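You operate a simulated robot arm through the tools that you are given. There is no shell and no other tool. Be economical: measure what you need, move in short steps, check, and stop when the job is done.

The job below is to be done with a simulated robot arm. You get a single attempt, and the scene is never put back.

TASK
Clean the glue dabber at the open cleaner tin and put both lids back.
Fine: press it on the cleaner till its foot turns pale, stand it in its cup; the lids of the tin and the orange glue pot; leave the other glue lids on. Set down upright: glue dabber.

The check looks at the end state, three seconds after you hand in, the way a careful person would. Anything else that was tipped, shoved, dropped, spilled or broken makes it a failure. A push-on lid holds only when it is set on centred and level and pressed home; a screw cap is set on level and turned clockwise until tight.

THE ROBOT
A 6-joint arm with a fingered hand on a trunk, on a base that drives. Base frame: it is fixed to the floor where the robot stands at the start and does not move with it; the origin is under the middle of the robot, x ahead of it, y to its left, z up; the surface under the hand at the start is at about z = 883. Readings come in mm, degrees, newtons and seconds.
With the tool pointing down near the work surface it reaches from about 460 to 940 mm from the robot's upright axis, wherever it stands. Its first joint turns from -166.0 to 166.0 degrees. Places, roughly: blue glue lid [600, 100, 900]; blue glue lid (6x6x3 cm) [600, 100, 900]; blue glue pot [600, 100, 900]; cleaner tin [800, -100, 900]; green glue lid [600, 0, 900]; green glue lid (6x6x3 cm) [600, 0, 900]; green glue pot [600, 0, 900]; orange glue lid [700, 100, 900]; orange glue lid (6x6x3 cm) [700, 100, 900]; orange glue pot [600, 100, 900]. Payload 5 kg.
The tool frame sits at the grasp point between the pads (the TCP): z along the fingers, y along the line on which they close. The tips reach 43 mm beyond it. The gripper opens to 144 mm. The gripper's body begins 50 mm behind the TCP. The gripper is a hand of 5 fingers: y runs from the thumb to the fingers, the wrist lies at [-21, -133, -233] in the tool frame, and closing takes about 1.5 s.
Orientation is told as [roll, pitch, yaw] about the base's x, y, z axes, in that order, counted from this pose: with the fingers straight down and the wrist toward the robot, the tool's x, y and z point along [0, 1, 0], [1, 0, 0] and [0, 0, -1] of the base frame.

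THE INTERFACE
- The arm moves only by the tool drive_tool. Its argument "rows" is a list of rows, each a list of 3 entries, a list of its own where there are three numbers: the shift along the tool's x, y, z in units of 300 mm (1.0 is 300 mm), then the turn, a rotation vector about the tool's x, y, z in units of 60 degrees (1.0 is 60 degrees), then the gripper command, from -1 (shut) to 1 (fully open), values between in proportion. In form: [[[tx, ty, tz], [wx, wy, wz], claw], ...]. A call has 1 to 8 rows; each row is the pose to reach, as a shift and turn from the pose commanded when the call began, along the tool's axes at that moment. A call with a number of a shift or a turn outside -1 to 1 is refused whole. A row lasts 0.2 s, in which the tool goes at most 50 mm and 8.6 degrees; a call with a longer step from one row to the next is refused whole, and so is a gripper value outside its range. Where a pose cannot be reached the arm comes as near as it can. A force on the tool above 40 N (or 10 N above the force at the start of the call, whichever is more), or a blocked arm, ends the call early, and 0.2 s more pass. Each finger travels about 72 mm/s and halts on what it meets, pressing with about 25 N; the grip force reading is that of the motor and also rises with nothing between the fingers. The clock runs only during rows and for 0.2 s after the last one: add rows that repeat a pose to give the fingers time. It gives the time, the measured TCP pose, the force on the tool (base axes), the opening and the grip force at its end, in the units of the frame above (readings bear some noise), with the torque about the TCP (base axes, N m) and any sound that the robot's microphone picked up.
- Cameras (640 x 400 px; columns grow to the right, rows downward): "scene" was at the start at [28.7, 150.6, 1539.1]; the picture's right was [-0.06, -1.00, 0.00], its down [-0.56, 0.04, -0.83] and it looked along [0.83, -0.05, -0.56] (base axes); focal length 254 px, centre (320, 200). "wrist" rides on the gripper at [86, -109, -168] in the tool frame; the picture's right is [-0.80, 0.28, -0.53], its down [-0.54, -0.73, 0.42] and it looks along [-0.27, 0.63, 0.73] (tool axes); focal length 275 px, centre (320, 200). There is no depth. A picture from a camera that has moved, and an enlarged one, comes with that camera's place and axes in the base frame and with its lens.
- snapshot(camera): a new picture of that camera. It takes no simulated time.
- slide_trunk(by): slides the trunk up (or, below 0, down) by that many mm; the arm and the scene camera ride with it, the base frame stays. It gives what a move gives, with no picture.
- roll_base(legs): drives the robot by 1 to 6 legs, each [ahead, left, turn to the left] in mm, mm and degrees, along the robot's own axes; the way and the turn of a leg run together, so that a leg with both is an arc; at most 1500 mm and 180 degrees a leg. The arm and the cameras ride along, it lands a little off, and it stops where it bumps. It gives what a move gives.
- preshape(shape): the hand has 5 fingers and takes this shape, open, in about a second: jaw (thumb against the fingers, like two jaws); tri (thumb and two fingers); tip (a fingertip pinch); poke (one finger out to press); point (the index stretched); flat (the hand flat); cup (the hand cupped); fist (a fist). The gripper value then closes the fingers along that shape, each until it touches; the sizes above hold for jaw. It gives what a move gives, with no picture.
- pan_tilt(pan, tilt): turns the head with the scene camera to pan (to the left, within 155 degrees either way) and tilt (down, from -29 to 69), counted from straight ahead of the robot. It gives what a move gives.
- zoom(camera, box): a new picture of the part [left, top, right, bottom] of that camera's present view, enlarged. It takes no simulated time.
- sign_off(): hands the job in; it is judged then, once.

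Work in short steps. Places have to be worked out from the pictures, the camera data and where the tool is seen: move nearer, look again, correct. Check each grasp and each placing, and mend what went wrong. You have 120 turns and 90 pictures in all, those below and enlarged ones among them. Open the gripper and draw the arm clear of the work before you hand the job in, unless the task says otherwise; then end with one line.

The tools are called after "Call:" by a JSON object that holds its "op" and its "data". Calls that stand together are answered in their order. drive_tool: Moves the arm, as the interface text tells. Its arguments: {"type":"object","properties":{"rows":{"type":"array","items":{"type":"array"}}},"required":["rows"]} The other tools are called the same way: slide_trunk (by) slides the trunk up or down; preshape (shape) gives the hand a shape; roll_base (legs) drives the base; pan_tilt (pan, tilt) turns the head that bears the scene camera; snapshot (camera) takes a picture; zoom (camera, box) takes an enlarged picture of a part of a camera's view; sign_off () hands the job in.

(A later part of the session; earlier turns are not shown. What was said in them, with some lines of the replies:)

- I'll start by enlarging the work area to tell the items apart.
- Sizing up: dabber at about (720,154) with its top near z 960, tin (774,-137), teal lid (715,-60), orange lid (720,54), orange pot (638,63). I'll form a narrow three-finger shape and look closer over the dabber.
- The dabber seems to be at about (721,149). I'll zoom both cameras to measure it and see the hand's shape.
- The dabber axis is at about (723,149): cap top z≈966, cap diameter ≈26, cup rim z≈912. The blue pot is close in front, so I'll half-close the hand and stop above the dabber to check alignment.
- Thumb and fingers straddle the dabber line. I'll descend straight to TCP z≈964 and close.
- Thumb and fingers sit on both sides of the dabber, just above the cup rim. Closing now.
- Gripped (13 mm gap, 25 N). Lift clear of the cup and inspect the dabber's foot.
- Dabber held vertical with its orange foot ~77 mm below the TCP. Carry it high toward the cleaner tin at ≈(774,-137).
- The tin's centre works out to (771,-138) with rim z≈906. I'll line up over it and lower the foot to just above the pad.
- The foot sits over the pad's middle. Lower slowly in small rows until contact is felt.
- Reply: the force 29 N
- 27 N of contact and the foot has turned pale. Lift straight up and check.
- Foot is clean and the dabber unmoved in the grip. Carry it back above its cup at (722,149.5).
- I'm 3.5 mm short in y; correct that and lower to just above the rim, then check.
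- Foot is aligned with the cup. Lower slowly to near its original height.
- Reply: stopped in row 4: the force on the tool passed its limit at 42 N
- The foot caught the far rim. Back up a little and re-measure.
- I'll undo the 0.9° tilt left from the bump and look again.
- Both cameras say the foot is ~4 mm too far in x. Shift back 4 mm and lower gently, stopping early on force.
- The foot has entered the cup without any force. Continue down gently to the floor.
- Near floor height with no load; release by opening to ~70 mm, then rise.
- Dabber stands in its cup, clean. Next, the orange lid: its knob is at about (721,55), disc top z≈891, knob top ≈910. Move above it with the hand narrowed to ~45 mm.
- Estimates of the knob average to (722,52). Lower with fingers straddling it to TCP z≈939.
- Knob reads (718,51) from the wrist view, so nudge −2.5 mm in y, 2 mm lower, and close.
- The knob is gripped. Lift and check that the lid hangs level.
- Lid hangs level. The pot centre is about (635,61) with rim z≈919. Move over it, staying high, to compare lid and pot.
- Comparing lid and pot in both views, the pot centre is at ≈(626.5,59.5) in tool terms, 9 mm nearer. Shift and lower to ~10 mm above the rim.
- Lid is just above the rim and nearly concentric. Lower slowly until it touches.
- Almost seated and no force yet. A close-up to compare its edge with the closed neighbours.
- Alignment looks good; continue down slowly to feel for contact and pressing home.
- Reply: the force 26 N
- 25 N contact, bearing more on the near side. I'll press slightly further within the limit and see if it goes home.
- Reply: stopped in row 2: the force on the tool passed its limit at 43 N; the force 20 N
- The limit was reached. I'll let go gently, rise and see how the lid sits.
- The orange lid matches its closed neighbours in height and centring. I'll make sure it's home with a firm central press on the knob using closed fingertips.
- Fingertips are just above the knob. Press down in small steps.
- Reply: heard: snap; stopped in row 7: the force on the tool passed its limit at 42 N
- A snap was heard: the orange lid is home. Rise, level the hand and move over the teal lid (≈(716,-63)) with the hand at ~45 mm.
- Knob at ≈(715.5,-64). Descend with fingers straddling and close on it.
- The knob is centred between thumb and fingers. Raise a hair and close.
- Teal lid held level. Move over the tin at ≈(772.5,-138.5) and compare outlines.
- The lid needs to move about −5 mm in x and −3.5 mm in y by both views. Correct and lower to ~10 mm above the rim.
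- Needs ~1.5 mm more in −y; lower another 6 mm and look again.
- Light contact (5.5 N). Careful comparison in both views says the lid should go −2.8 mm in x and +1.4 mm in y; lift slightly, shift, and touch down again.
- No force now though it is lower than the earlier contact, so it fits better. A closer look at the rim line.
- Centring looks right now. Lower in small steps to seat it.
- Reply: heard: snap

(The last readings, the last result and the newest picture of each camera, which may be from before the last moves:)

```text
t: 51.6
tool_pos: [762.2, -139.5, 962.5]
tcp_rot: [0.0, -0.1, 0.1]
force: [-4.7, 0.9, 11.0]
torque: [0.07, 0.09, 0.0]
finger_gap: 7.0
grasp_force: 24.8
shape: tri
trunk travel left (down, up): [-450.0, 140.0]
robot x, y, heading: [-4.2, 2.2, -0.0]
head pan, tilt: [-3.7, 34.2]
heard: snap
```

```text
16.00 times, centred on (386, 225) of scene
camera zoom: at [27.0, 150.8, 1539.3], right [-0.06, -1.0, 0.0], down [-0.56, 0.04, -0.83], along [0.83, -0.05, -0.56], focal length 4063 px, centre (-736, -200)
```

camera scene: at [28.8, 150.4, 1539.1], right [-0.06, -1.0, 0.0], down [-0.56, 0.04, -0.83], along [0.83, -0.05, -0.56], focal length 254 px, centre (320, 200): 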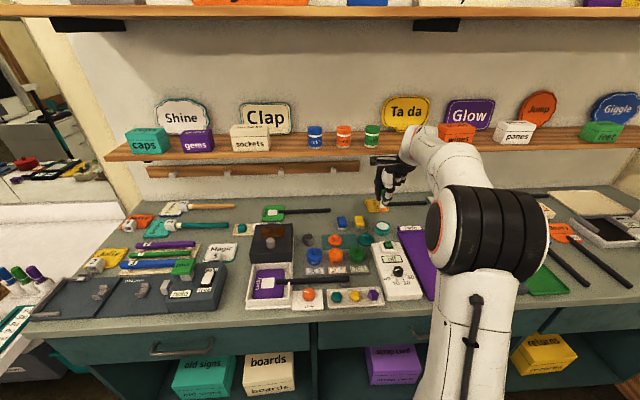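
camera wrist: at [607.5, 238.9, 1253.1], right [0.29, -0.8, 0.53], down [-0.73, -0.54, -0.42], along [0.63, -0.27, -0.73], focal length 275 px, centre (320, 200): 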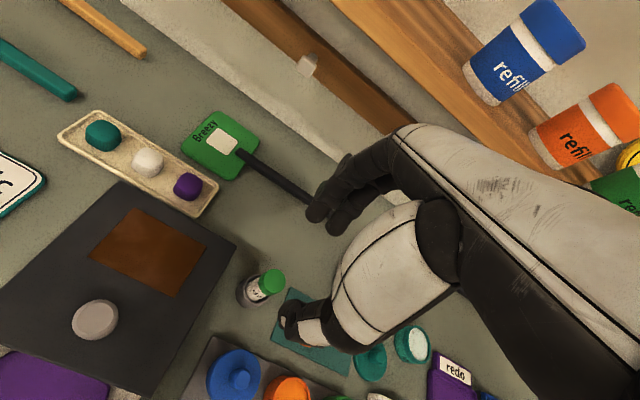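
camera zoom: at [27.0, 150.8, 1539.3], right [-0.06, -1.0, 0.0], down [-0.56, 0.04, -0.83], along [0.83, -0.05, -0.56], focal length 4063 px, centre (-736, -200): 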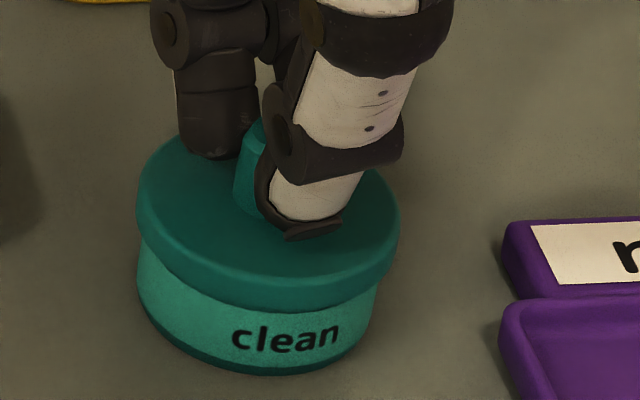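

Snap heard with light force: the tin's lid is home. Release gently and rise clear.

Call:
{"op": "drive_tool", "data": {"rows": [[[0, 0, -0.003], [0, 0, 0], -0.9], [[0, 0, -0.003], [0, 0, 0], -0.75], [[0, 0, -0.003], [0, 0, 0], -0.6], [[0, 0, -0.003], [0, 0, 0], -0.4], [[0, 0, -0.003], [0, 0, 0], -0.38], [[0, 0, -0.003], [0, 0, 0], -0.38]]}}

Call:
{"op": "drive_tool", "data": {"rows": [[[0, 0, -0.08], [0, 0, 0], -0.38], [[0, 0, -0.2], [0, 0, 0], -0.38], [[0, -0.03, -0.34], [0, 0, 0], -0.38], [[0, -0.1, -0.46], [0, 0, 0], -0.2], [[0, -0.2, -0.56], [0, 0, 0], 0], [[0, -0.32, -0.64], [0, 0, 0], 0.2], [[0, -0.44, -0.7], [0, 0, 0], 0.5]]}}

Call:
{"op": "zoom", "data": {"camera": "scene", "box": [270, 190, 430, 290]}}

Call:
{"op": "snapshot", "data": {"camera": "wrist"}}

```text
t: 53.0
tool_pos: [762.9, -140.1, 959.9]
tcp_rot: [0.1, 0.1, 0.1]
force: [0.2, 0.6, 0.1]
torque: [0.01, 0.01, 0.01]
finger_gap: 44.1
grasp_force: 0.1
shape: tri
trunk travel left (down, up): [-450.0, 140.0]
robot x, y, heading: [2.3, 2.1, -0.2]
head pan, tilt: [-3.7, 34.2]
```

```text
t: 54.6
tool_pos: [630.6, -140.8, 1167.9]
tcp_rot: [0.0, 0.1, 0.1]
force: [0.0, 0.1, 0.1]
torque: [-0.01, 0.0, 0.03]
finger_gap: 107.4
grasp_force: 0.0
shape: tri
trunk travel left (down, up): [-450.0, 140.0]
robot x, y, heading: [-1.2, -0.9, 0.1]
head pan, tilt: [-3.7, 34.2]
```

```text
4.00 times, centred on (350, 240) of scene
camera zoom: at [28.0, 150.6, 1539.1], right [-0.06, -1.0, 0.0], down [-0.56, 0.04, -0.83], along [0.83, -0.05, -0.56], focal length 1016 px, centre (200, 40)
```

zoom: 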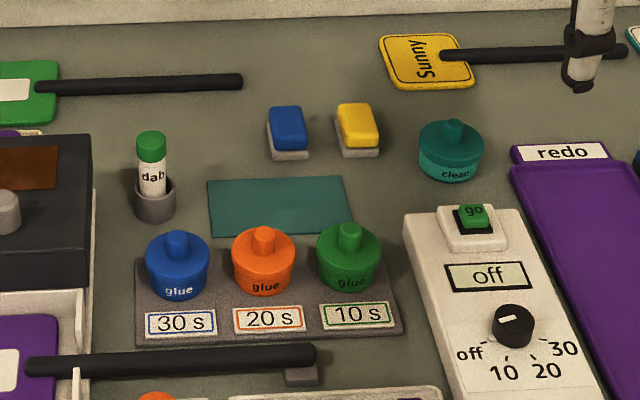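

```text
14 pictures are left
camera wrist: at [522.4, -54.1, 1335.6], right [0.29, -0.8, 0.53], down [-0.73, -0.54, -0.42], along [0.63, -0.27, -0.73], focal length 275 px, centre (320, 200)
```

wrist: 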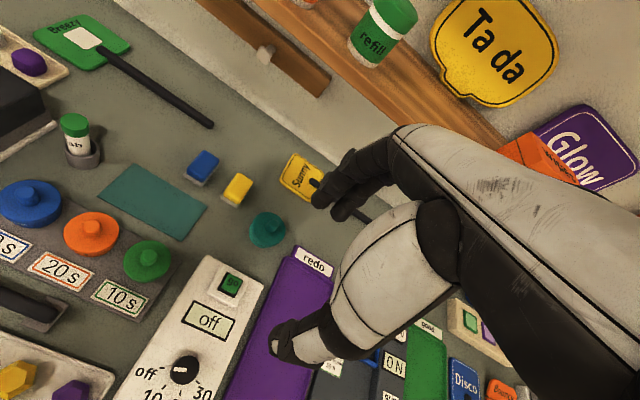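

Both lids are on and nothing has been disturbed. One last close look at the dabber and lids.

Call:
{"op": "zoom", "data": {"camera": "scene", "box": [290, 215, 340, 250]}}

Call:
{"op": "zoom", "data": {"camera": "scene", "box": [370, 210, 402, 240]}}

```text
11.43 times, centred on (315, 232) of scene
camera zoom: at [28.0, 150.6, 1539.1], right [-0.06, -1.0, 0.0], down [-0.56, 0.04, -0.83], along [0.83, -0.05, -0.56], focal length 2902 px, centre (377, -171)
```

zoom: 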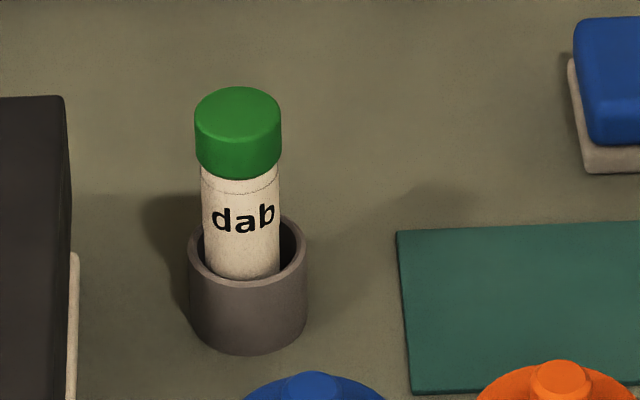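

```text
13.33 times, centred on (386, 225) of scene
camera zoom: at [28.0, 150.6, 1539.1], right [-0.06, -1.0, 0.0], down [-0.56, 0.04, -0.83], along [0.83, -0.05, -0.56], focal length 3386 px, centre (-560, -133)
```

zoom: 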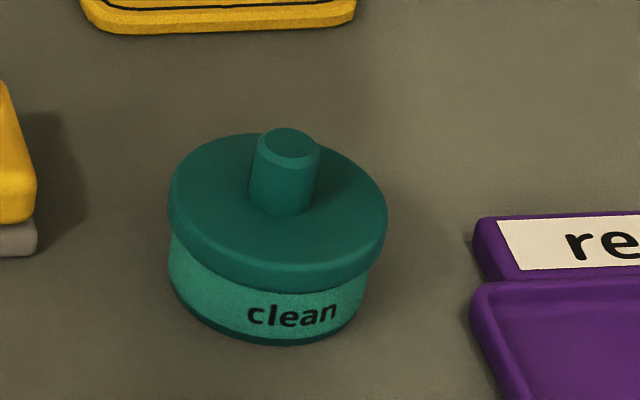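

The dabber stands upright in its cup, and the tin lid is level and seated. The arm is clear, so I'm handing in.

Call:
{"op": "sign_off", "data": {}}

```text
The job is handed in.
```

The dabber's foot turned pale on the cleaner and it stands upright in its cup. The tin lid and the orange glue lid both snapped home, and the blue and green lids stayed on.
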